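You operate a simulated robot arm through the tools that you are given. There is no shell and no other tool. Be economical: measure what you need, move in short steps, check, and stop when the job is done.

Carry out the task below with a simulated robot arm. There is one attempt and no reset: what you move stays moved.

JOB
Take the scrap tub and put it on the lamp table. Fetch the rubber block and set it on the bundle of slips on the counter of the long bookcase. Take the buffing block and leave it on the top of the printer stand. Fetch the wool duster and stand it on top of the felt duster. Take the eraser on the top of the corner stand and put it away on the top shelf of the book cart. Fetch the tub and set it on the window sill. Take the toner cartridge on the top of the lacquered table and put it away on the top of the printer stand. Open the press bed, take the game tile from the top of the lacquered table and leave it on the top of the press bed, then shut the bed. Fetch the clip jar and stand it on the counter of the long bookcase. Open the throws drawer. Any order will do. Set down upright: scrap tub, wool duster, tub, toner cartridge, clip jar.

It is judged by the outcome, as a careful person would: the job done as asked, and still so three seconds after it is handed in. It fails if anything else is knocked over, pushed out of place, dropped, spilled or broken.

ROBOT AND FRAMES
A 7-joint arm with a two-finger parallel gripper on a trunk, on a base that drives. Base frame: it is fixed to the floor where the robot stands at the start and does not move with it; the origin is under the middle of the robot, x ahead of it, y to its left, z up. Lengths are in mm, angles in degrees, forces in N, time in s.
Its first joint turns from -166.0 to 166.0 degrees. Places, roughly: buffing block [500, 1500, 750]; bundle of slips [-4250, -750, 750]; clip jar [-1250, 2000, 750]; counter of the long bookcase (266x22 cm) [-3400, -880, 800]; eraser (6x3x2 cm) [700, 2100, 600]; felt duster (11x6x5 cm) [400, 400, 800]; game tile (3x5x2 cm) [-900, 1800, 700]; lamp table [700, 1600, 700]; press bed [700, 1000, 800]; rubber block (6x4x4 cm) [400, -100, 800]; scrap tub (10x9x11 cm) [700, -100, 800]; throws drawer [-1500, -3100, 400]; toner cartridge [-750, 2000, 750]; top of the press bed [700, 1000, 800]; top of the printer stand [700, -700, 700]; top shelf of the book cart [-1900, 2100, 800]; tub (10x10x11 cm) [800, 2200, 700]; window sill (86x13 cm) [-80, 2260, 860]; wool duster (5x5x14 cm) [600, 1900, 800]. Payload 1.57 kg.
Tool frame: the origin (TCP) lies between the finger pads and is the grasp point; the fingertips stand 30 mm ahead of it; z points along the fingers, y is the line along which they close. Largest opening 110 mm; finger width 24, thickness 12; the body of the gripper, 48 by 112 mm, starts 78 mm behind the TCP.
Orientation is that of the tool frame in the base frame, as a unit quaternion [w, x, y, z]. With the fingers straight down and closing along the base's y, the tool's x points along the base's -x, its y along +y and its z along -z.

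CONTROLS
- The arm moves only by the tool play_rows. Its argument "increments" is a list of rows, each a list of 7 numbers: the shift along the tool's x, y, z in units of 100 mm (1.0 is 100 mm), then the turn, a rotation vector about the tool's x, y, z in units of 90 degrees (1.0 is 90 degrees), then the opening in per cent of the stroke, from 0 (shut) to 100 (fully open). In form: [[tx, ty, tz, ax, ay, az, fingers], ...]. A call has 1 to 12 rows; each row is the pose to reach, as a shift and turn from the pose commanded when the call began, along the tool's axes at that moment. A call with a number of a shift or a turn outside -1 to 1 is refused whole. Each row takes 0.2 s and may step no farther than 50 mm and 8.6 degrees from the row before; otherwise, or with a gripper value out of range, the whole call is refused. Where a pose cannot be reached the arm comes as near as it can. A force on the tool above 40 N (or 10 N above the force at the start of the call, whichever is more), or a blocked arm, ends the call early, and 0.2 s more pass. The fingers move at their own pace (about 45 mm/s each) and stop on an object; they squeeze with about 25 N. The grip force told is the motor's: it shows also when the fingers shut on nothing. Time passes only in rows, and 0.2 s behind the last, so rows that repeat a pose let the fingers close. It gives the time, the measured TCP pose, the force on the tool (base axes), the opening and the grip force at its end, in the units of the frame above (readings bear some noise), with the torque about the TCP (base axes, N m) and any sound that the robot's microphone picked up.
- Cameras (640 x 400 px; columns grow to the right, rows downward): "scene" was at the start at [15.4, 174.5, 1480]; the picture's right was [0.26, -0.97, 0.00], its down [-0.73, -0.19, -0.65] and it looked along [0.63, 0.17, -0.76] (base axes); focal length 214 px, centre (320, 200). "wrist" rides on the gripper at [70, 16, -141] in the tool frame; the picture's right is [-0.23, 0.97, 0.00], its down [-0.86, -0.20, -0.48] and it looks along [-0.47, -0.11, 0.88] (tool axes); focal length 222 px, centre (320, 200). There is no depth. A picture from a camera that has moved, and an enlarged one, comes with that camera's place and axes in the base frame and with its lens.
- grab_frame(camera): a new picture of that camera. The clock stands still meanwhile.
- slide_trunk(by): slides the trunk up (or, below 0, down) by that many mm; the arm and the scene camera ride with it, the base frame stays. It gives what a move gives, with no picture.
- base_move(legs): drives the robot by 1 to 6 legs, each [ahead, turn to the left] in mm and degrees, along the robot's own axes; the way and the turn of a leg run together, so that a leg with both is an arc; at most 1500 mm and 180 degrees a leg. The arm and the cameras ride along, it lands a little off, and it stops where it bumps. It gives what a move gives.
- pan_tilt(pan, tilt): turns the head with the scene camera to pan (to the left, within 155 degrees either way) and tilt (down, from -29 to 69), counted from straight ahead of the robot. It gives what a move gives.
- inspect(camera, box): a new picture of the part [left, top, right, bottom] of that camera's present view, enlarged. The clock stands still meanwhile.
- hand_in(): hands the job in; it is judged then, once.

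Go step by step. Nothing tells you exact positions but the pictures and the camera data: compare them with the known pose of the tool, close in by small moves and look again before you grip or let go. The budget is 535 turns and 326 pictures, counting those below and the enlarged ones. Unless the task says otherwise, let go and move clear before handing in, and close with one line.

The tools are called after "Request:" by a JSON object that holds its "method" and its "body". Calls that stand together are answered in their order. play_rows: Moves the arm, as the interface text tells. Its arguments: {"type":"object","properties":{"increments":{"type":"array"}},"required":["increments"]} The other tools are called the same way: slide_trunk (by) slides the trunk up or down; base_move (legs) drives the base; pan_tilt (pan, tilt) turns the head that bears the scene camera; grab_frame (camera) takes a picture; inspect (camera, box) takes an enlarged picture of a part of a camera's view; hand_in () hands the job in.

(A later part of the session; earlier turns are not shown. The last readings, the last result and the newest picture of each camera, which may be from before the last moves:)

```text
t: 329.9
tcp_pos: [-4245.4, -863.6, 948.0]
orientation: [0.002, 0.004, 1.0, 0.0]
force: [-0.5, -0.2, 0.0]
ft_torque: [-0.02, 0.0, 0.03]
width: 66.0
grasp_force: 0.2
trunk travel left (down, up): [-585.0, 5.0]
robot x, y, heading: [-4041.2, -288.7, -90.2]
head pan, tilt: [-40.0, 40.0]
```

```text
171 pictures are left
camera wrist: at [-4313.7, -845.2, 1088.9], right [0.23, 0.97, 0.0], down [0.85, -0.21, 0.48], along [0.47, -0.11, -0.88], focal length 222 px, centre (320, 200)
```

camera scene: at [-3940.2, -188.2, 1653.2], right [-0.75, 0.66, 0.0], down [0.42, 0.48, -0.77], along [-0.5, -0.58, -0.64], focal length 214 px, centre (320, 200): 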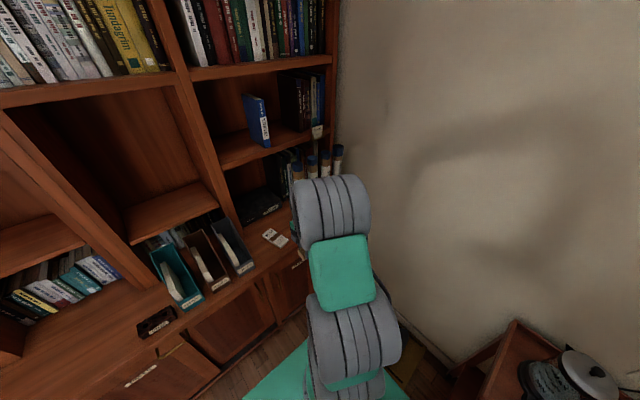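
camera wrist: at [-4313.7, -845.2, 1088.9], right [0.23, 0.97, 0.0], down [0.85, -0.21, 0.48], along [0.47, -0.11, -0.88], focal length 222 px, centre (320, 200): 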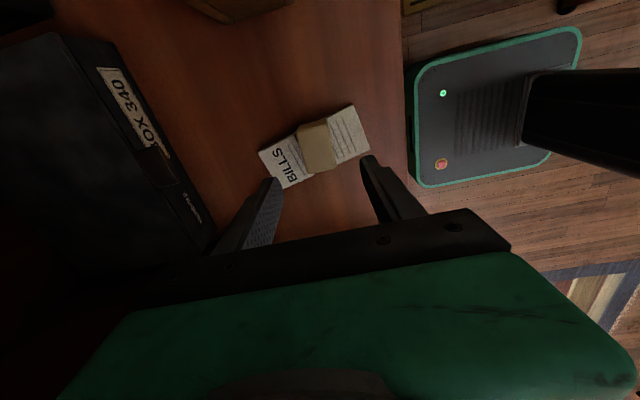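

Rubber block sits on the slips. Retract and drive toward the throws drawer.

Request:
{"method": "play_rows", "body": {"increments": [[-0.1, 0.33, 0, 0, 0, 0, 60], [-0.3, 0.66, 0, 0, 0, 0, 60], [-0.6, 1, 0, 0, 0, 0, 60]]}}

Request:
{"method": "play_rows", "body": {"increments": [[-0.33, 0.33, 0, 0, 0, 0, 60], [-0.66, 0.66, 0, 0, 0, 0, 60], [-1, 0.9, 0, 0, 0, 0, 60]]}}

Request:
{"method": "base_move", "body": {"legs": [[-300, 0], [0, 90], [1500, 0], [1500, 0], [340, 0], [0, -90]]}}

Request:
{"method": "pan_tilt", "body": {"pan": 0, "tilt": 20}}

Request:
{"method": "grab_frame", "body": {"camera": "scene"}}

```text
t: 330.8
tcp_pos: [-4180.5, -762.5, 946.4]
orientation: [0.001, 0.003, 1.0, -0.001]
force: [-0.2, 0.1, -0.5]
ft_torque: [0.01, 0.0, -0.01]
width: 66.1
grasp_force: 0.0
trunk travel left (down, up): [-585.0, 5.0]
robot x, y, heading: [-4040.0, -289.5, -90.1]
head pan, tilt: [-40.0, 40.0]
```

```text
t: 331.6
tcp_pos: [-4081.1, -676.4, 945.7]
orientation: [0.003, 0.003, 1.0, -0.002]
force: [0.4, 0.1, 0.2]
ft_torque: [0.01, 0.02, 0.01]
width: 65.8
grasp_force: 0.0
trunk travel left (down, up): [-585.0, 5.0]
robot x, y, heading: [-4044.4, -291.0, -90.3]
head pan, tilt: [-40.0, 40.0]
```

```text
t: 334.8
tcp_pos: [-3988.2, -374.7, 946.6]
orientation: [0.002, -0.113, 0.994, 0.0]
force: [0.1, -0.4, 0.2]
ft_torque: [0.07, 0.0, -0.01]
width: 66.1
grasp_force: 0.1
trunk travel left (down, up): [-585.0, 5.0]
robot x, y, heading: [-4040.2, 12.1, -76.8]
head pan, tilt: [-40.0, 40.0]
stopped in leg 2: the robot was blocked; the commanded pose is now the measured one
```

```text
t: 335.9
tcp_pos: [-3989.8, -374.8, 947.0]
orientation: [0.002, -0.113, 0.994, -0.002]
force: [-0.2, 0.4, 0.8]
ft_torque: [0.01, -0.03, -0.01]
width: 65.5
grasp_force: 0.0
trunk travel left (down, up): [-585.0, 5.0]
robot x, y, heading: [-4038.5, 12.1, -76.7]
head pan, tilt: [0.0, 20.0]
```

```text
170 pictures are left
camera scene: at [-3881.5, 13.3, 1684.6], right [-0.97, -0.23, 0.0], down [-0.08, 0.33, -0.94], along [0.21, -0.92, -0.34], focal length 214 px, centre (320, 200)
```

scene: 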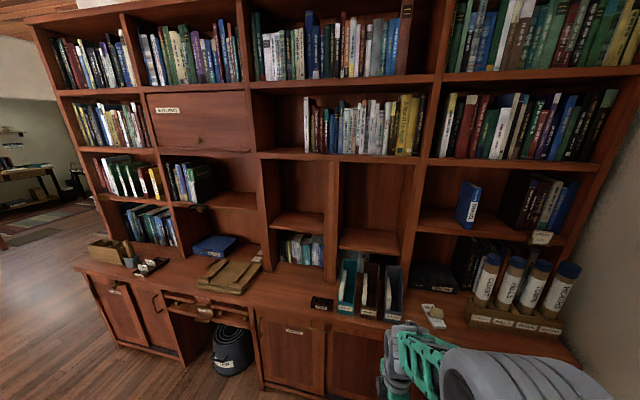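

Request:
{"method": "base_move", "body": {"legs": [[220, 0], [0, 77], [1500, 0], [1500, 0], [280, 0], [0, -90]]}}

Request:
{"method": "grab_frame", "body": {"camera": "scene"}}

```text
t: 360.2
tcp_pos: [-729.9, -513.4, 946.1]
orientation: [0.002, -0.033, 0.999, -0.001]
force: [0.4, 1.4, -0.7]
ft_torque: [-0.01, 0.01, 0.0]
width: 65.9
grasp_force: 0.1
trunk travel left (down, up): [-585.0, 5.0]
robot x, y, heading: [-720.5, -125.9, -86.1]
head pan, tilt: [0.0, 20.0]
```

```text
169 pictures are left
camera scene: at [-563.1, -147.6, 1684.7], right [-1.0, -0.07, 0.0], down [-0.02, 0.34, -0.94], along [0.06, -0.94, -0.34], focal length 214 px, centre (320, 200)
```

scene: 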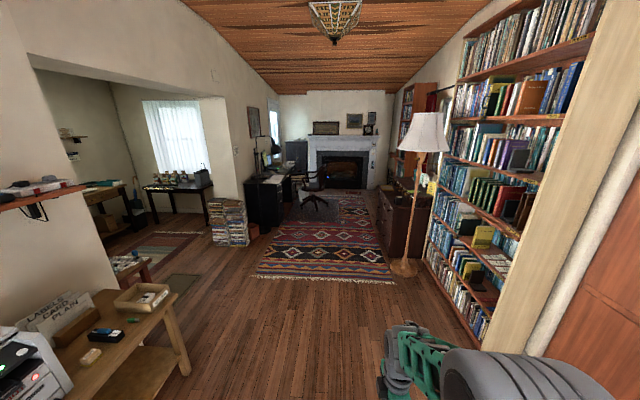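

Request:
{"method": "inspect", "body": {"camera": "scene", "box": [340, 170, 440, 285]}}

Request:
{"method": "base_move", "body": {"legs": [[0, -3.9], [1500, 0], [1450, 0], [0, -90]]}}

Request:
{"method": "pan_tilt", "body": {"pan": 0, "tilt": 45}}

Request:
{"method": "grab_frame", "body": {"camera": "scene"}}

```text
3.48 times, centred on (390, 228) of scene
camera zoom: at [-563.1, -147.6, 1684.7], right [-1.0, -0.07, 0.0], down [-0.02, 0.34, -0.94], along [0.06, -0.94, -0.34], focal length 746 px, centre (76, 104)
```

zoom: 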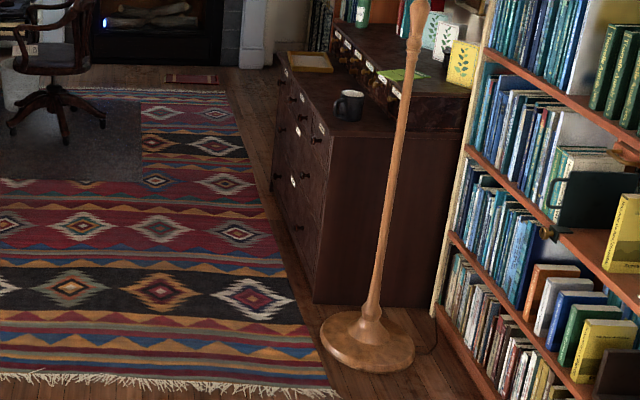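

```text
t: 378.7
tcp_pos: [-1110.7, -3050.2, 947.0]
orientation: [0.0, 0.702, 0.712, -0.002]
force: [-0.6, 0.4, 0.1]
ft_torque: [0.0, 0.02, 0.0]
width: 65.5
grasp_force: 0.2
trunk travel left (down, up): [-585.0, 5.0]
robot x, y, heading: [-720.9, -3081.5, -179.1]
head pan, tilt: [0.0, 20.0]
```

```text
t: 379.6
tcp_pos: [-1110.5, -3049.5, 946.5]
orientation: [0.0, 0.703, 0.712, -0.002]
force: [-0.5, 0.3, -0.3]
ft_torque: [-0.02, -0.03, 0.0]
width: 65.9
grasp_force: 0.1
trunk travel left (down, up): [-585.0, 5.0]
robot x, y, heading: [-722.0, -3083.6, -178.8]
head pan, tilt: [0.0, 45.0]
```

```text
167 pictures are left
camera scene: at [-740.9, -3237.0, 1646.1], right [-0.02, 1.0, 0.0], down [0.71, 0.01, -0.71], along [-0.71, -0.01, -0.71], focal length 214 px, centre (320, 200)
```

scene: 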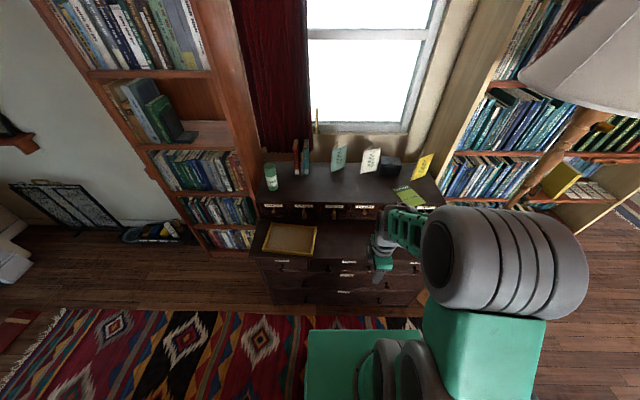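

Request:
{"method": "inspect", "body": {"camera": "scene", "box": [230, 190, 450, 328]}}

Request:
{"method": "slide_trunk", "body": {"by": -400}}

Request:
{"method": "pan_tilt", "body": {"pan": 0, "tilt": 40}}

Request:
{"method": "inspect", "body": {"camera": "scene", "box": [220, 100, 460, 250]}}

Request:
{"method": "grab_frame", "body": {"camera": "wrist"}}

```text
2.90 times, centred on (340, 259) of scene
camera zoom: at [-740.9, -3237.0, 1646.1], right [-0.02, 1.0, 0.0], down [0.71, 0.01, -0.71], along [-0.71, -0.01, -0.71], focal length 622 px, centre (262, 29)
```

zoom: 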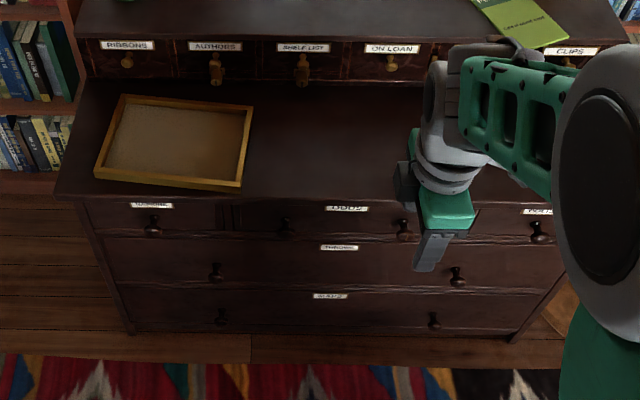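

```text
t: 383.4
tcp_pos: [-1108.4, -3051.1, 547.3]
orientation: [0.001, 0.702, 0.712, -0.002]
force: [-0.7, 0.3, 0.1]
ft_torque: [0.01, 0.04, -0.02]
width: 66.1
grasp_force: 0.0
trunk travel left (down, up): [-185.0, 405.0]
robot x, y, heading: [-721.4, -3081.1, -179.0]
head pan, tilt: [0.0, 45.0]
```

```text
t: 384.1
tcp_pos: [-1109.7, -3050.5, 546.2]
orientation: [0.001, 0.702, 0.712, -0.002]
force: [0.2, 0.4, -0.1]
ft_torque: [-0.01, 0.01, -0.02]
width: 66.2
grasp_force: 0.0
trunk travel left (down, up): [-185.0, 405.0]
robot x, y, heading: [-718.6, -3080.8, -179.1]
head pan, tilt: [0.0, 40.0]
```

```text
2.67 times, centred on (340, 175) of scene
camera zoom: at [-744.5, -3237.0, 1253.2], right [-0.02, 1.0, 0.0], down [0.64, 0.01, -0.77], along [-0.77, -0.01, -0.64], focal length 572 px, centre (267, 267)
```

zoom: 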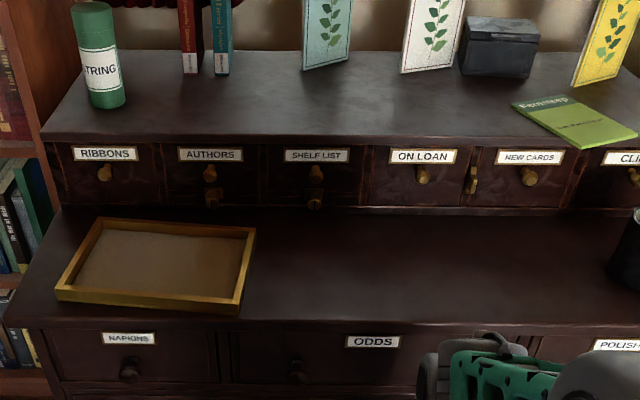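

```text
164 pictures are left
camera wrist: at [-1093.4, -2979.8, 688.0], right [0.98, -0.21, 0.0], down [-0.19, -0.86, 0.48], along [-0.1, -0.47, -0.88], focal length 222 px, centre (320, 200)
```

wrist: 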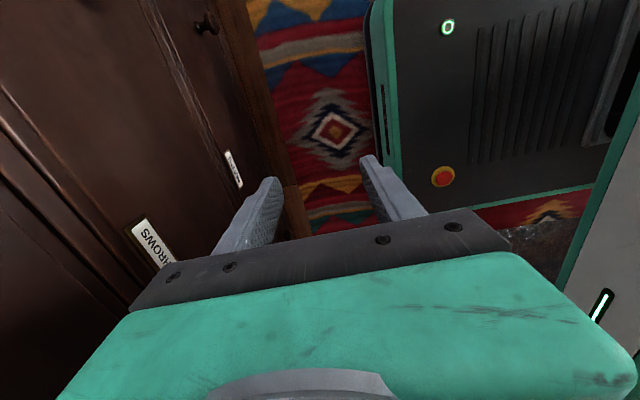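

The throws drawer is the wide second-row one, knobs near (-1285,-3343,370) and (-1285,-2842,370). I rotate the gripper back and prepare a tilted approach to the left knob.

Request:
{"method": "play_rows", "body": {"increments": [[0, 0, 0, 0, 0, 0.09, 60], [0, 0, 0, 0, 0, 0.18, 60], [0, 0, 0, 0, 0, 0.27, 60], [0, 0, 0, 0, 0, 0.36, 60], [0, 0, 0, 0, 0, 0.45, 60], [0, 0, 0, 0, 0, 0.54, 60], [0, 0, 0, 0, 0, 0.63, 60], [0, 0, 0, 0, 0, 0.72, 60], [0, 0, 0, 0, 0, 0.81, 60], [0, 0, 0, 0, 0, 0.9, 60], [0, 0, 0, 0, 0, 0.985, 60]]}}

Request:
{"method": "play_rows", "body": {"increments": [[0, 0.33, 0, 0, 0, 0, 60], [0, 0.66, 0, 0, 0, 0, 60], [0, 1, 0, 0, 0, 0, 60]]}}

Request:
{"method": "play_rows", "body": {"increments": [[0, 0.33, 0, 0, 0, 0, 60], [0, 0.66, 0, 0, 0, 0, 60], [0, 1, 0, 0, 0, 0, 60]]}}

Request:
{"method": "grab_frame", "body": {"camera": "wrist"}}

Request:
{"method": "pan_tilt", "body": {"pan": 5, "tilt": 55}}

Request:
{"method": "grab_frame", "body": {"camera": "scene"}}

```text
t: 386.5
tcp_pos: [-1109.8, -3050.3, 546.0]
orientation: [0.001, 1.0, 0.018, -0.001]
force: [0.5, 0.2, 0.5]
ft_torque: [0.01, 0.01, 0.01]
width: 65.8
grasp_force: 0.1
trunk travel left (down, up): [-185.0, 405.0]
robot x, y, heading: [-724.8, -3081.9, -179.1]
head pan, tilt: [0.0, 40.0]
```

```text
t: 387.3
tcp_pos: [-1105.7, -3150.3, 545.9]
orientation: [0.002, 1.0, 0.019, 0.0]
force: [0.8, 0.5, 0.2]
ft_torque: [0.01, -0.02, -0.03]
width: 66.0
grasp_force: 0.1
trunk travel left (down, up): [-185.0, 405.0]
robot x, y, heading: [-722.2, -3082.1, -179.3]
head pan, tilt: [0.0, 40.0]
```

```text
t: 388.1
tcp_pos: [-1102.4, -3250.1, 547.8]
orientation: [0.001, 1.0, 0.02, -0.001]
force: [-0.6, 0.2, 0.6]
ft_torque: [0.01, -0.03, 0.01]
width: 66.3
grasp_force: 0.0
trunk travel left (down, up): [-185.0, 405.0]
robot x, y, heading: [-722.5, -3078.2, -179.1]
head pan, tilt: [0.0, 40.0]
```

```text
163 pictures are left
camera wrist: at [-1030.9, -3263.4, 689.0], right [-0.19, -0.98, 0.0], down [-0.86, 0.17, 0.48], along [-0.47, 0.09, -0.88], focal length 222 px, centre (320, 200)
```

wrist: 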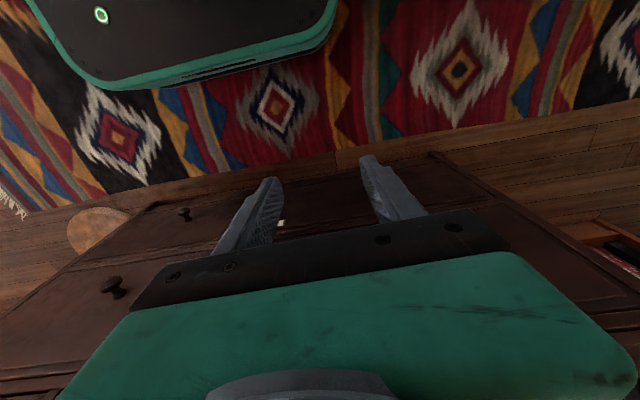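

```text
t: 388.9
tcp_pos: [-1102.7, -3249.6, 547.4]
orientation: [0.002, 1.0, 0.019, -0.001]
force: [0.8, -0.1, 0.5]
ft_torque: [-0.01, -0.01, -0.01]
width: 66.0
grasp_force: 0.1
trunk travel left (down, up): [-185.0, 405.0]
robot x, y, heading: [-723.1, -3085.1, -178.8]
head pan, tilt: [5.0, 55.0]
```

```text
162 pictures are left
camera scene: at [-731.3, -3243.1, 1232.6], right [-0.1, 0.99, 0.0], down [0.81, 0.08, -0.57], along [-0.57, -0.06, -0.82], focal length 214 px, centre (320, 200)
```

scene: 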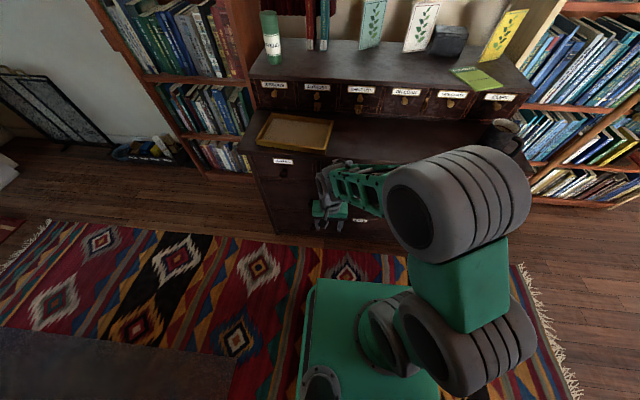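

Request:
{"method": "play_rows", "body": {"increments": [[-0.3, 0.3, 0, 0, 0, 0, 60], [-0.6, 0.6, 0, 0, 0, 0, 60], [-0.7, 0.85, 0, 0, 0, 0, 60]]}}

Request:
{"method": "play_rows", "body": {"increments": [[0, 0, 0, 0, -0.09, 0, 60], [0, 0, 0, 0, -0.18, 0, 60], [0, 0, 0, 0, -0.27, 0, 60], [0, 0, 0, 0, -0.36, 0, 60], [0, 0, 0, 0, -0.45, 0, 60], [0, 0, 0, 0, -0.5, 0, 60]]}}

Request:
{"method": "grab_frame", "body": {"camera": "wrist"}}

Request:
{"method": "grab_frame", "body": {"camera": "scene"}}

```text
t: 389.7
tcp_pos: [-1168.3, -3338.5, 547.5]
orientation: [0.002, 1.0, 0.02, -0.001]
force: [0.0, 0.2, -0.1]
ft_torque: [-0.02, -0.01, 0.0]
width: 65.9
grasp_force: 0.1
trunk travel left (down, up): [-185.0, 405.0]
robot x, y, heading: [-721.4, -3081.1, -179.0]
head pan, tilt: [5.0, 55.0]
```

```text
t: 391.1
tcp_pos: [-1169.1, -3336.7, 547.8]
orientation: [0.009, 0.923, 0.016, -0.384]
force: [-0.2, -0.1, -0.7]
ft_torque: [0.01, 0.0, -0.06]
width: 66.3
grasp_force: 0.0
trunk travel left (down, up): [-185.0, 405.0]
robot x, y, heading: [-725.1, -3084.3, -178.9]
head pan, tilt: [5.0, 55.0]
```

```text
161 pictures are left
camera wrist: at [-1018.2, -3347.9, 598.7], right [-0.12, -0.98, 0.17], down [-0.27, 0.19, 0.94], along [-0.95, 0.07, -0.29], focal length 222 px, centre (320, 200)
```

wrist: 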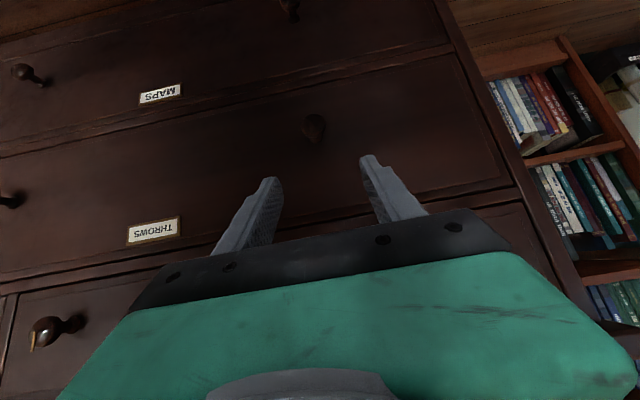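

```text
160 pictures are left
camera scene: at [-731.3, -3243.1, 1232.6], right [-0.1, 0.99, 0.0], down [0.81, 0.08, -0.57], along [-0.57, -0.06, -0.82], focal length 214 px, centre (320, 200)
```

scene: 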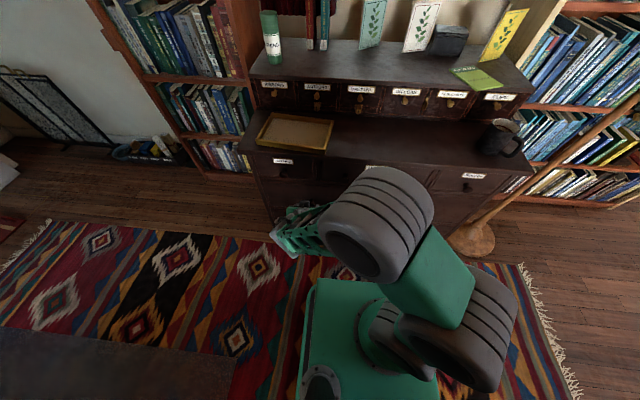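

THROWS knob seen at about (-1280,-3336,415). Approach along the tool axis.

Request:
{"method": "play_rows", "body": {"increments": [[0.05, 0, 0.33, 0, 0, 0, 60], [0.1, 0, 0.66, 0, 0, 0, 60], [0.155, 0, 1.0, 0, 0, 0, 60]]}}

Request:
{"method": "grab_frame", "body": {"camera": "wrist"}}

Request:
{"method": "inspect", "body": {"camera": "wrist", "box": [220, 80, 420, 205]}}

```text
t: 391.9
tcp_pos: [-1229.3, -3340.3, 464.7]
orientation: [0.01, 0.924, 0.017, -0.382]
force: [-0.6, -0.1, -0.7]
ft_torque: [0.01, 0.0, 0.01]
width: 65.8
grasp_force: 0.1
trunk travel left (down, up): [-185.0, 405.0]
robot x, y, heading: [-723.0, -3082.7, -179.1]
head pan, tilt: [5.0, 55.0]
```

```text
159 pictures are left
camera wrist: at [-1078.5, -3350.1, 515.9], right [-0.12, -0.98, 0.17], down [-0.27, 0.19, 0.94], along [-0.95, 0.07, -0.29], focal length 222 px, centre (320, 200)
```

wrist: 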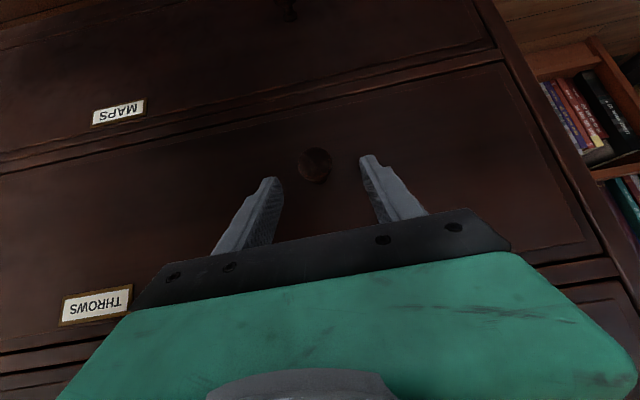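

```text
3.20 times, centred on (320, 142) of wrist
camera zoom: at [-1078.5, -3350.1, 515.9], right [-0.12, -0.98, 0.17], down [-0.27, 0.19, 0.94], along [-0.95, 0.07, -0.29], focal length 711 px, centre (320, 384)
```

zoom: 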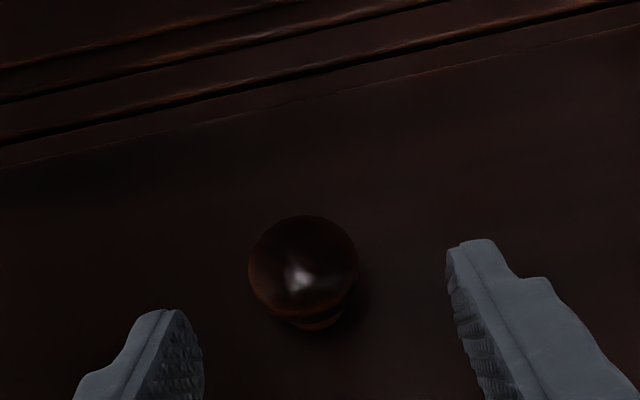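

Request:
{"method": "play_rows", "body": {"increments": [[0.01, -0.03, 0.25, 0, 0, 0, 60], [0.015, -0.04, 0.4, 0, 0, 0, 60], [0.015, -0.04, 0.54, 0, 0, 0, 60], [0.015, -0.04, 0.54, 0, 0, 0, 0], [0.015, -0.04, 0.54, 0, 0, 0, 0], [0.015, -0.04, 0.54, 0, 0, 0, 0], [0.015, -0.04, 0.54, 0, 0, 0, 0]]}}

Request:
{"method": "grab_frame", "body": {"camera": "wrist"}}

```text
t: 393.5
tcp_pos: [-1265.2, -3337.6, 424.9]
orientation: [0.009, 0.924, 0.017, -0.383]
force: [10.2, 1.2, -4.6]
ft_torque: [-0.11, -0.01, -0.49]
width: 32.4
grasp_force: 31.2
trunk travel left (down, up): [-185.0, 405.0]
robot x, y, heading: [-722.0, -3079.4, -179.0]
head pan, tilt: [5.0, 55.0]
```

```text
157 pictures are left
camera wrist: at [-1113.5, -3347.7, 476.3], right [-0.12, -0.98, 0.16], down [-0.27, 0.19, 0.94], along [-0.95, 0.07, -0.29], focal length 222 px, centre (320, 200)
```

wrist: 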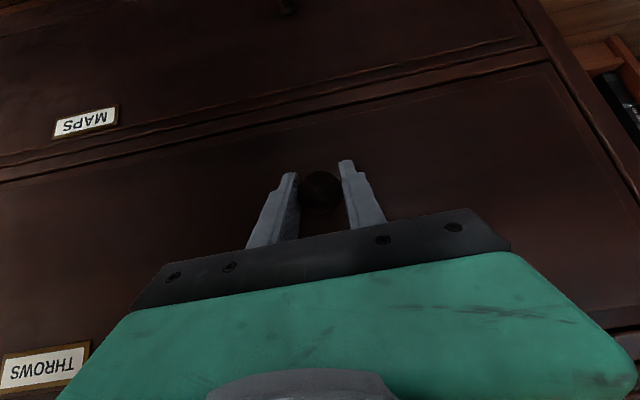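

Request:
{"method": "play_rows", "body": {"increments": [[0.1, 0, -0.1, 0, 0, 0, 0], [0.2, 0, -0.2, 0, 0, 0, 0], [0.3, 0, -0.3, 0, 0, 0, 0], [0.4, 0, -0.4, 0, 0, 0, 0], [0.5, 0, -0.5, 0, 0, 0, 0]]}}

Request:
{"method": "grab_frame", "body": {"camera": "wrist"}}

Request:
{"method": "grab_frame", "body": {"camera": "scene"}}

```text
t: 394.7
tcp_pos: [-1193.7, -3337.5, 425.2]
orientation: [0.012, 0.924, 0.018, -0.382]
force: [1.5, -20.1, -26.9]
ft_torque: [0.21, 0.54, -0.19]
width: 32.3
grasp_force: 40.5
trunk travel left (down, up): [-185.0, 405.0]
robot x, y, heading: [-723.0, -3085.9, -179.0]
head pan, tilt: [5.0, 55.0]
```

```text
156 pictures are left
camera wrist: at [-1043.7, -3347.2, 476.8], right [-0.12, -0.98, 0.17], down [-0.28, 0.19, 0.94], along [-0.95, 0.07, -0.29], focal length 222 px, centre (320, 200)
```

wrist: 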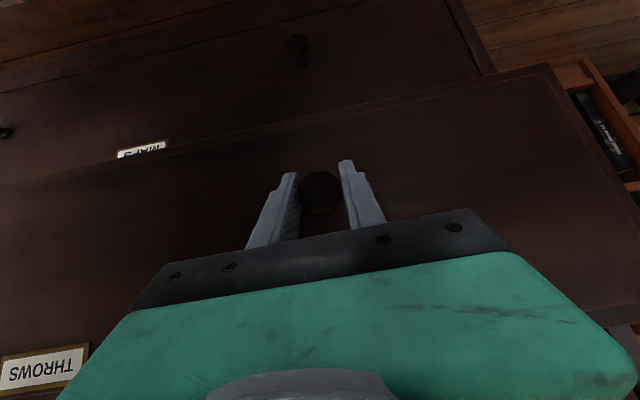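

```text
155 pictures are left
camera scene: at [-732.2, -3244.8, 1232.2], right [-0.11, 0.99, 0.0], down [0.82, 0.09, -0.57], along [-0.57, -0.06, -0.82], focal length 214 px, centre (320, 200)
```

scene: 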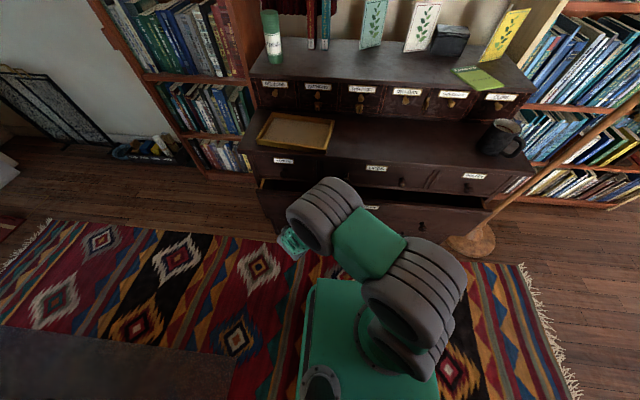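

Drawer is sliding (70 mm). Relax the side load slightly and pull further by backing the base.

Request:
{"method": "play_rows", "body": {"increments": [[0.02, 0.03, 0.02, 0, 0, 0, 0]]}}

Request:
{"method": "base_move", "body": {"legs": [[-70, 0]]}}

Request:
{"method": "base_move", "body": {"legs": [[-70, 0]]}}

Request:
{"method": "grab_frame", "body": {"camera": "scene"}}

Request:
{"method": "grab_frame", "body": {"camera": "wrist"}}

```text
t: 395.1
tcp_pos: [-1196.2, -3337.4, 425.2]
orientation: [0.009, 0.923, 0.015, -0.384]
force: [0.0, -7.3, -4.3]
ft_torque: [-0.18, -1.19, -0.58]
width: 32.1
grasp_force: 40.7
trunk travel left (down, up): [-185.0, 405.0]
robot x, y, heading: [-721.1, -3080.5, -179.2]
head pan, tilt: [5.0, 55.0]
```

```text
t: 396.1
tcp_pos: [-1125.9, -3337.4, 423.6]
orientation: [0.01, 0.923, 0.016, -0.384]
force: [-1.6, -5.6, 6.6]
ft_torque: [0.04, -0.19, -0.46]
width: 32.4
grasp_force: 40.7
trunk travel left (down, up): [-185.0, 405.0]
robot x, y, heading: [-653.3, -3081.2, -179.0]
head pan, tilt: [5.0, 55.0]
```

```text
t: 397.1
tcp_pos: [-1057.3, -3337.6, 425.4]
orientation: [0.01, 0.923, 0.016, -0.384]
force: [-1.5, -6.4, -0.9]
ft_torque: [-0.16, -0.27, -0.53]
width: 32.4
grasp_force: 40.7
trunk travel left (down, up): [-185.0, 405.0]
robot x, y, heading: [-581.9, -3075.4, -179.0]
head pan, tilt: [5.0, 55.0]
```

```text
154 pictures are left
camera scene: at [-592.6, -3241.4, 1232.5], right [-0.1, 0.99, 0.0], down [0.81, 0.09, -0.57], along [-0.57, -0.06, -0.82], focal length 214 px, centre (320, 200)
```

scene: 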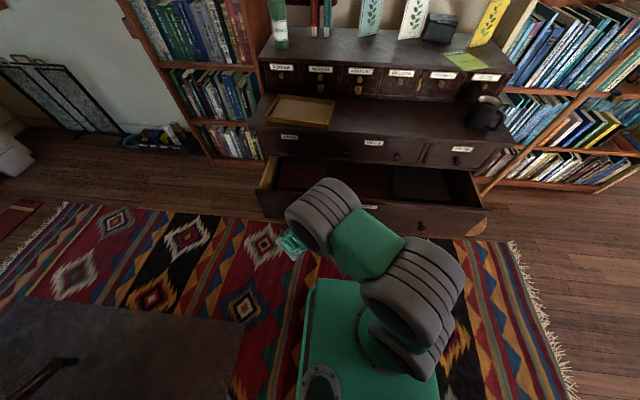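

```text
153 pictures are left
camera wrist: at [-906.3, -3347.8, 475.9], right [-0.12, -0.98, 0.17], down [-0.27, 0.2, 0.94], along [-0.96, 0.07, -0.29], focal length 222 px, centre (320, 200)
```

wrist: 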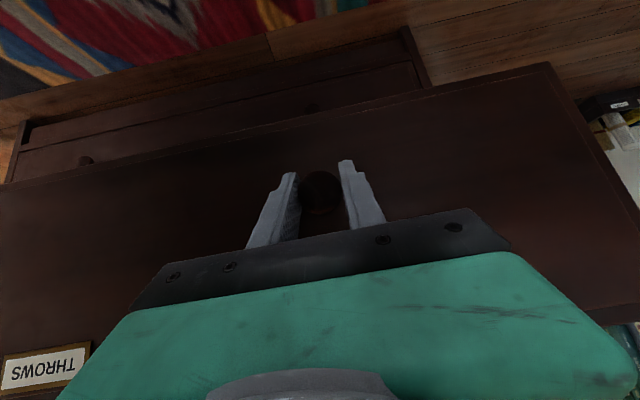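

Request:
{"method": "base_move", "body": {"legs": [[-60, 0]]}}

Request:
{"method": "play_rows", "body": {"increments": [[0, 0, 0, 0, 0, 0, 70], [0, 0, 0, 0, 0, 0, 70], [0, 0, 0, 0, 0, 0, 70], [0, 0, -0.4, 0, 0, 0, 70], [0, 0, -0.8, 0, 0, 0, 70]]}}

Request:
{"method": "grab_frame", "body": {"camera": "wrist"}}

Request:
{"method": "grab_frame", "body": {"camera": "scene"}}

```text
t: 398.1
tcp_pos: [-997.7, -3338.2, 425.4]
orientation: [0.012, 0.923, 0.017, -0.384]
force: [-1.3, -6.9, -3.1]
ft_torque: [-0.15, -0.33, -0.53]
width: 32.1
grasp_force: 40.5
trunk travel left (down, up): [-185.0, 405.0]
robot x, y, heading: [-524.7, -3079.5, -178.7]
head pan, tilt: [5.0, 55.0]
```

```text
t: 399.3
tcp_pos: [-941.6, -3333.1, 482.8]
orientation: [0.011, 0.923, 0.017, -0.384]
force: [-0.8, 0.1, 1.0]
ft_torque: [0.01, 0.02, -0.03]
width: 77.0
grasp_force: 0.0
trunk travel left (down, up): [-185.0, 405.0]
robot x, y, heading: [-522.1, -3078.9, -178.8]
head pan, tilt: [5.0, 55.0]
```

```text
152 pictures are left
camera wrist: at [-791.6, -3343.8, 533.4], right [-0.12, -0.98, 0.17], down [-0.27, 0.2, 0.94], along [-0.95, 0.07, -0.29], focal length 222 px, centre (320, 200)
```

wrist: 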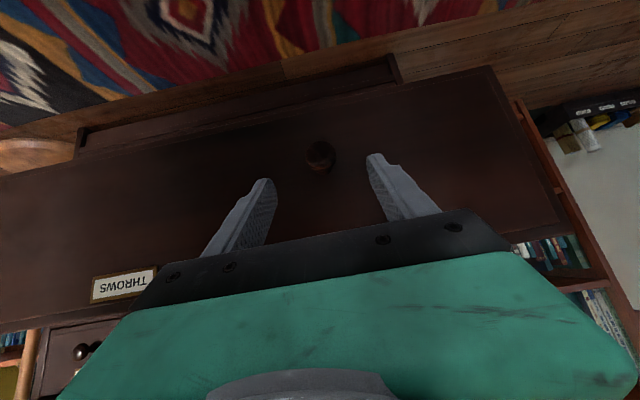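

```text
151 pictures are left
camera scene: at [-533.4, -3240.4, 1232.5], right [-0.1, 0.99, 0.0], down [0.81, 0.09, -0.57], along [-0.57, -0.06, -0.82], focal length 214 px, centre (320, 200)
```

scene: 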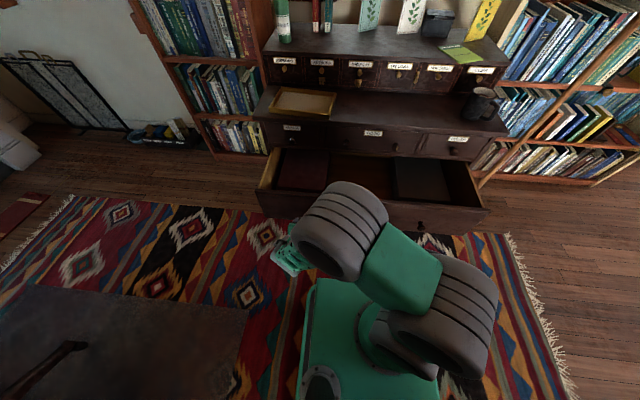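

The throws drawer is open. Return the arm to normal and drive to the lacquered table.

Request:
{"method": "play_rows", "body": {"increments": [[0.1, 0, -0.3, 0, 0.09, 0, 100], [0.1, 0, -0.3, 0, 0.18, 0, 100], [0.1, 0, -0.3, 0, 0.27, 0, 100], [0.1, 0, -0.3, 0, 0.36, 0, 100], [0.1, 0, -0.3, 0, 0.45, 0, 100], [0.1, 0, -0.3, 0, 0.5, 0, 100]]}}

Request:
{"method": "slide_trunk", "body": {"by": 400}}

Request:
{"method": "base_move", "body": {"legs": [[-150, 0], [0, -84], [1500, 0], [1500, 0], [1360, 0], [0, -7]]}}

Request:
{"method": "pan_tilt", "body": {"pan": 5, "tilt": 35}}

Request:
{"method": "grab_frame", "body": {"camera": "scene"}}

```text
t: 400.7
tcp_pos: [-912.6, -3333.8, 496.8]
orientation: [0.005, 1.0, 0.021, -0.001]
force: [0.6, 0.2, 0.0]
ft_torque: [0.03, -0.01, 0.0]
width: 110.1
grasp_force: 0.1
trunk travel left (down, up): [-185.0, 405.0]
robot x, y, heading: [-520.4, -3081.8, -179.2]
head pan, tilt: [5.0, 55.0]
```

```text
t: 404.5
tcp_pos: [-912.6, -3333.2, 897.0]
orientation: [0.004, 1.0, 0.019, -0.002]
force: [-0.4, 0.2, 0.9]
ft_torque: [0.0, -0.02, -0.03]
width: 109.9
grasp_force: 0.1
trunk travel left (down, up): [-585.0, 5.0]
robot x, y, heading: [-525.1, -3078.3, -179.2]
head pan, tilt: [5.0, 55.0]
```

```text
t: 430.2
tcp_pos: [-1204.5, 1571.1, 896.3]
orientation: [0.002, 0.723, -0.691, -0.004]
force: [-0.5, -0.3, -0.5]
ft_torque: [-0.06, 0.05, 0.01]
width: 110.1
grasp_force: 0.0
trunk travel left (down, up): [-585.0, 5.0]
robot x, y, heading: [-947.6, 1184.6, 91.7]
head pan, tilt: [5.0, 55.0]
```

```text
t: 431.0
tcp_pos: [-1203.7, 1572.2, 896.5]
orientation: [0.002, 0.724, -0.69, -0.005]
force: [-0.1, -0.3, 0.0]
ft_torque: [-0.01, 0.0, 0.01]
width: 109.9
grasp_force: 0.2
trunk travel left (down, up): [-585.0, 5.0]
robot x, y, heading: [-948.0, 1178.2, 91.4]
head pan, tilt: [5.0, 35.0]
```

```text
150 pictures are left
camera scene: at [-1110.0, 1208.9, 1660.7], right [0.99, 0.11, 0.0], down [0.06, -0.57, -0.82], along [-0.09, 0.81, -0.57], focal length 214 px, centre (320, 200)
```

scene: 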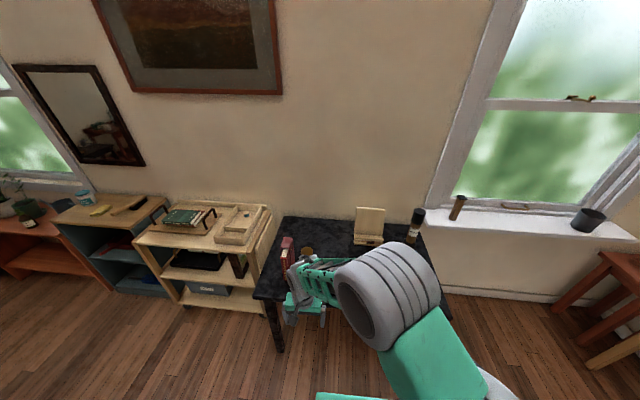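

Request:
{"method": "play_rows", "body": {"increments": [[0.2, -0.33, 0, 0, 0, 0, 100], [0.4, -0.66, 0, 0, 0, 0, 100], [0.6, -1, 0, 0, 0, 0, 100]]}}

Request:
{"method": "play_rows", "body": {"increments": [[0, -0.33, 0, 0, 0, 0, 100], [0, -0.66, 0, 0, 0, 0, 100], [0, -1, 0, 0, 0, 0, 100]]}}

Request:
{"method": "play_rows", "body": {"increments": [[0, -0.33, 0, 0, 0, 0, 100], [0, -0.66, 0, 0, 0, 0, 100], [0, -1, 0, 0, 0, 0, 100]]}}

Request:
{"method": "pan_tilt", "body": {"pan": 0, "tilt": 42}}

Request:
{"method": "grab_frame", "body": {"camera": "scene"}}

Request:
{"method": "inspect", "body": {"camera": "scene", "box": [230, 140, 430, 265]}}

```text
t: 431.8
tcp_pos: [-1100.7, 1515.2, 895.6]
orientation: [0.001, 0.724, -0.69, -0.005]
force: [0.1, 0.0, -0.3]
ft_torque: [-0.04, -0.01, 0.01]
width: 109.9
grasp_force: 0.0
trunk travel left (down, up): [-585.0, 5.0]
robot x, y, heading: [-945.5, 1182.4, 91.4]
head pan, tilt: [5.0, 35.0]
```

```text
t: 432.6
tcp_pos: [-1001.8, 1521.4, 894.4]
orientation: [0.001, 0.724, -0.69, -0.004]
force: [0.2, -0.6, 0.5]
ft_torque: [0.04, -0.02, -0.02]
width: 110.1
grasp_force: 0.1
trunk travel left (down, up): [-585.0, 5.0]
robot x, y, heading: [-946.8, 1186.9, 91.2]
head pan, tilt: [5.0, 35.0]
```

```text
t: 433.4
tcp_pos: [-902.2, 1524.0, 893.4]
orientation: [0.002, 0.723, -0.69, -0.006]
force: [0.2, 0.3, 0.1]
ft_torque: [0.01, 0.0, -0.05]
width: 110.1
grasp_force: 0.1
trunk travel left (down, up): [-585.0, 5.0]
robot x, y, heading: [-943.3, 1184.6, 91.5]
head pan, tilt: [5.0, 35.0]
```

```text
t: 434.1
tcp_pos: [-902.4, 1525.3, 892.2]
orientation: [0.001, 0.723, -0.691, -0.005]
force: [0.0, -0.5, 0.9]
ft_torque: [-0.01, 0.01, -0.01]
width: 110.1
grasp_force: 0.0
trunk travel left (down, up): [-585.0, 5.0]
robot x, y, heading: [-945.8, 1182.7, 91.6]
head pan, tilt: [0.0, 42.0]
```

```text
149 pictures are left
camera scene: at [-1102.2, 1205.0, 1650.3], right [1.0, 0.02, 0.0], down [0.02, -0.67, -0.74], along [-0.02, 0.74, -0.67], focal length 214 px, centre (320, 200)
```

scene: 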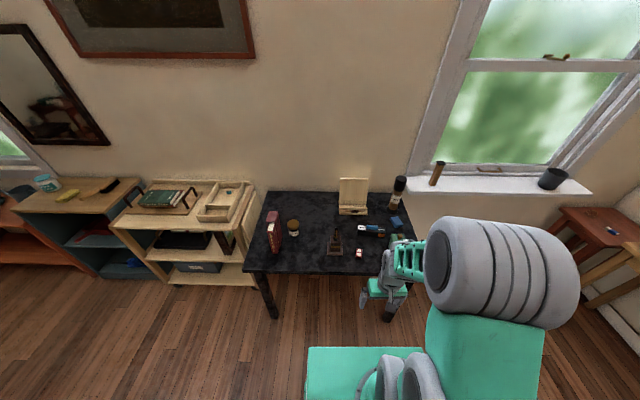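

```text
3.20 times, centred on (330, 202) of scene
camera zoom: at [-1102.2, 1205.0, 1650.3], right [1.0, 0.02, 0.0], down [0.02, -0.67, -0.74], along [-0.02, 0.74, -0.67], focal length 686 px, centre (288, 192)
```

zoom: 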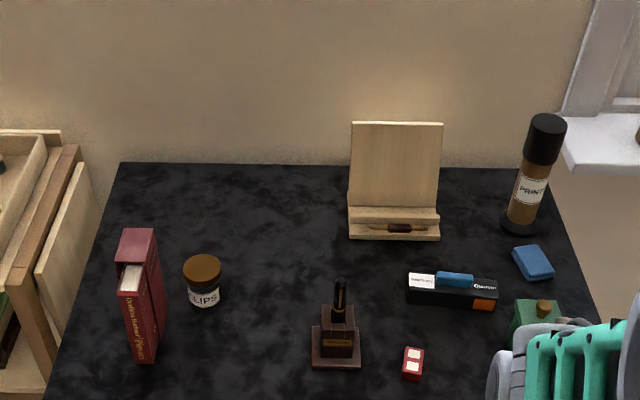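

I see the toner near (-840,1983), tile near (-918,1840), clip jar near (-1269,1970). Toner first: move in and rotate the gripper to close across it.

Request:
{"method": "base_move", "body": {"legs": [[200, -1.5]]}}

Request:
{"method": "play_rows", "body": {"increments": [[0, 0, 0, 0, 0, -0.09, 100], [0, 0, 0, 0, 0, -0.18, 100], [0, 0, 0, 0, 0, -0.27, 100], [0, 0, 0, 0, 0, -0.36, 100], [0, 0, 0, 0, 0, -0.45, 100], [0, 0, 0, 0, 0, -0.54, 100], [0, 0, 0, 0, 0, -0.63, 100], [0, 0, 0, 0, 0, -0.72, 100], [0, 0, 0, 0, 0, -0.81, 100], [0, 0, 0, 0, 0, -0.9, 100], [0, 0, 0, 0, 0, -0.985, 100]]}}

Request:
{"method": "grab_frame", "body": {"camera": "wrist"}}

```text
t: 435.7
tcp_pos: [-892.2, 1728.5, 892.9]
orientation: [0.002, 0.713, -0.701, -0.005]
force: [0.2, 0.4, -0.2]
ft_torque: [-0.03, 0.0, -0.02]
width: 110.0
grasp_force: 0.1
trunk travel left (down, up): [-585.0, 5.0]
robot x, y, heading: [-950.8, 1387.5, 89.6]
head pan, tilt: [0.0, 42.0]
```

```text
t: 438.1
tcp_pos: [-893.6, 1727.5, 892.7]
orientation: [-0.002, 1.0, -0.003, -0.005]
force: [0.1, -0.2, -0.3]
ft_torque: [-0.03, 0.03, -0.03]
width: 110.0
grasp_force: 0.2
trunk travel left (down, up): [-585.0, 5.0]
robot x, y, heading: [-951.1, 1390.1, 89.4]
head pan, tilt: [0.0, 42.0]
```

```text
147 pictures are left
camera wrist: at [-822.0, 1710.9, 1034.3], right [-0.23, -0.97, 0.0], down [-0.85, 0.2, 0.49], along [-0.47, 0.12, -0.87], focal length 222 px, centre (320, 200)
```

wrist: 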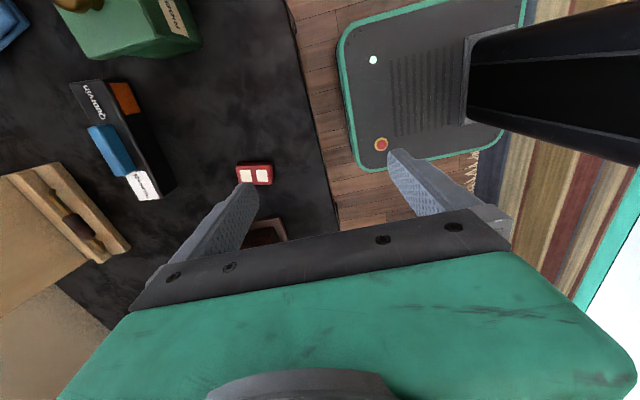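

Request:
{"method": "play_rows", "body": {"increments": [[0.2, -0.33, 0, 0, 0, 0, 100], [0.4, -0.66, 0, 0, 0, 0, 100], [0.57, -1, 0, 0, 0, 0, 100]]}}

Request:
{"method": "play_rows", "body": {"increments": [[0, -0.33, 0, 0, 0, 0, 100], [0, -0.66, 0, 0, 0, 0, 100], [0, -1, 0, 0, 0, 0, 100]]}}

Request:
{"method": "play_rows", "body": {"increments": [[0, -0.3, 0, 0, 0, 0, 100], [0, -0.55, 0, 0, 0, 0, 100]]}}

Request:
{"method": "grab_frame", "body": {"camera": "wrist"}}

Request:
{"method": "inspect", "body": {"camera": "scene", "box": [300, 180, 460, 280]}}

```text
t: 438.9
tcp_pos: [-837.2, 1829.9, 892.0]
orientation: [-0.002, 1.0, -0.004, -0.004]
force: [-0.6, 0.7, 0.7]
ft_torque: [0.0, 0.03, 0.01]
width: 110.0
grasp_force: 0.1
trunk travel left (down, up): [-585.0, 5.0]
robot x, y, heading: [-948.1, 1386.8, 89.7]
head pan, tilt: [0.0, 42.0]
```

```text
t: 439.7
tcp_pos: [-834.3, 1927.8, 894.1]
orientation: [-0.002, 1.0, -0.004, -0.005]
force: [0.4, 0.6, 0.3]
ft_torque: [-0.03, -0.02, 0.0]
width: 110.1
grasp_force: 0.0
trunk travel left (down, up): [-585.0, 5.0]
robot x, y, heading: [-949.8, 1387.7, 89.6]
head pan, tilt: [0.0, 42.0]
```

```text
t: 440.3
tcp_pos: [-830.3, 1982.1, 891.7]
orientation: [-0.001, 1.0, -0.005, -0.005]
force: [-0.1, 0.7, 0.4]
ft_torque: [-0.02, 0.04, 0.03]
width: 109.8
grasp_force: 0.1
trunk travel left (down, up): [-585.0, 5.0]
robot x, y, heading: [-948.3, 1391.3, 89.7]
head pan, tilt: [0.0, 42.0]
```

```text
146 pictures are left
camera wrist: at [-759.9, 1965.7, 1033.6], right [-0.24, -0.97, 0.0], down [-0.85, 0.2, 0.49], along [-0.47, 0.12, -0.87], focal length 222 px, centre (320, 200)
```

wrist: 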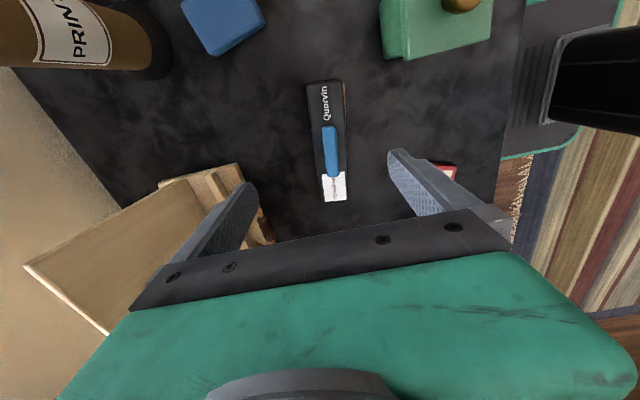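

```text
4.00 times, centred on (380, 230) of scene
camera zoom: at [-1103.0, 1414.6, 1650.3], right [1.0, -0.01, 0.0], down [-0.01, -0.67, -0.74], along [0.01, 0.74, -0.67], focal length 858 px, centre (80, 80)
```

zoom: 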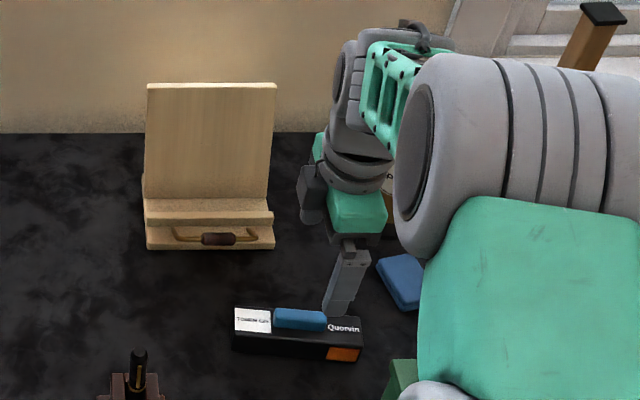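

Request:
{"method": "play_rows", "body": {"increments": [[-0.06, 0.07, 0.33, 0, 0, 0, 100], [-0.06, 0.07, 0.66, 0, 0, 0, 100], [-0.06, 0.07, 1, 0, 0, 0, 100]]}}

Request:
{"method": "grab_frame", "body": {"camera": "wrist"}}

Request:
{"method": "inspect", "body": {"camera": "scene", "box": [310, 200, 430, 275]}}

```text
t: 441.1
tcp_pos: [-840.0, 1977.2, 793.6]
orientation: [-0.002, 1.0, -0.005, -0.005]
force: [-0.9, -0.1, 0.7]
ft_torque: [-0.02, 0.01, 0.04]
width: 109.7
grasp_force: 0.2
trunk travel left (down, up): [-585.0, 5.0]
robot x, y, heading: [-949.0, 1386.2, 89.5]
head pan, tilt: [0.0, 42.0]
```

```text
144 pictures are left
camera wrist: at [-768.1, 1959.5, 934.7], right [-0.24, -0.97, 0.0], down [-0.85, 0.2, 0.49], along [-0.47, 0.12, -0.87], focal length 222 px, centre (320, 200)
```

wrist: 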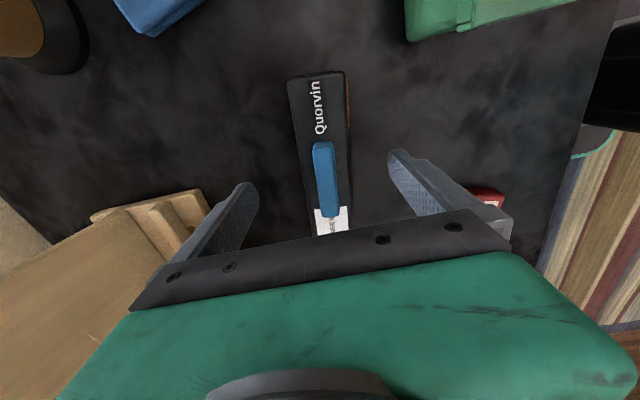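

```text
5.33 times, centred on (370, 238) of scene
camera zoom: at [-1103.0, 1414.2, 1650.4], right [1.0, -0.01, 0.0], down [-0.01, -0.67, -0.74], along [0.01, 0.74, -0.67], focal length 1144 px, centre (53, 0)
```

zoom: 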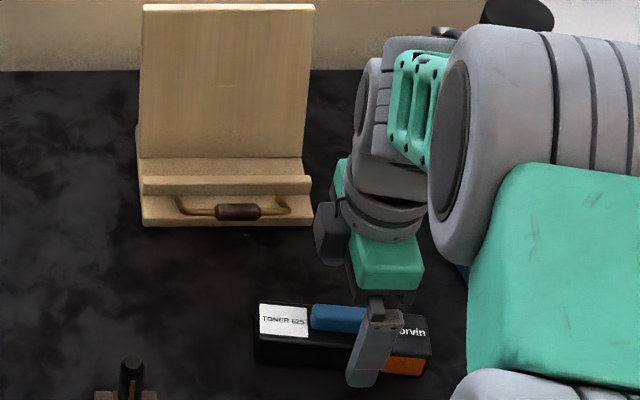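

Request:
{"method": "play_rows", "body": {"increments": [[0.02, 0.02, 0.25, 0, 0, 0, 100], [0.02, 0.02, 0.4, 0, 0, 0, 100]]}}

Request:
{"method": "play_rows", "body": {"increments": [[0, 0, 0.06, 0, 0, 0, 100]]}}

Request:
{"method": "play_rows", "body": {"increments": [[0, 0, 0.06, 0, 0, 0, 100]]}}

Request:
{"method": "inspect", "body": {"camera": "scene", "box": [310, 200, 430, 275]}}

```text
t: 441.7
tcp_pos: [-840.3, 1974.5, 752.9]
orientation: [-0.002, 1.0, -0.004, -0.004]
force: [0.4, -0.1, -0.4]
ft_torque: [-0.02, -0.01, -0.02]
width: 109.9
grasp_force: 0.0
trunk travel left (down, up): [-585.0, 5.0]
robot x, y, heading: [-947.6, 1390.9, 89.6]
head pan, tilt: [0.0, 42.0]
```

```text
t: 442.1
tcp_pos: [-838.1, 1974.5, 749.9]
orientation: [-0.003, 1.0, -0.004, -0.004]
force: [-1.4, -6.9, 21.4]
ft_torque: [-1.48, -0.2, -0.13]
width: 110.0
grasp_force: 0.0
trunk travel left (down, up): [-585.0, 5.0]
robot x, y, heading: [-949.6, 1390.9, 89.6]
head pan, tilt: [0.0, 42.0]
```

```text
t: 442.5
tcp_pos: [-839.3, 1974.1, 750.2]
orientation: [-0.003, 1.0, -0.004, -0.003]
force: [-2.6, -12.4, 22.9]
ft_torque: [-1.71, -0.2, -0.21]
width: 109.8
grasp_force: 0.1
trunk travel left (down, up): [-585.0, 5.0]
robot x, y, heading: [-948.1, 1383.8, 89.6]
head pan, tilt: [0.0, 42.0]
stopped in row 1: the force on the tool passed its limit (the readings are from after the stop); the commanded pose is now the measured one
```

```text
5.33 times, centred on (370, 238) of scene
camera zoom: at [-1103.9, 1410.5, 1650.5], right [1.0, -0.01, 0.0], down [0.0, -0.67, -0.74], along [0.01, 0.74, -0.67], focal length 1144 px, centre (53, 0)
```

zoom: 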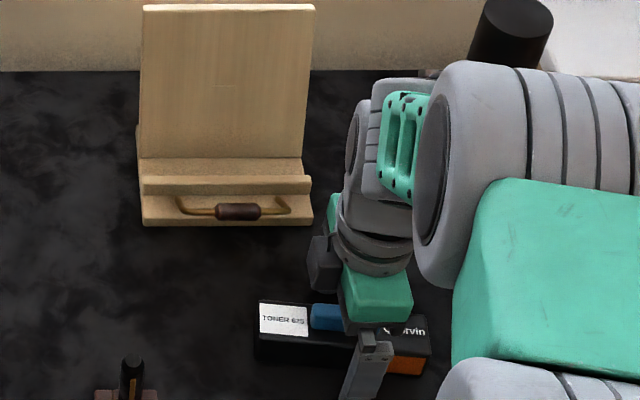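

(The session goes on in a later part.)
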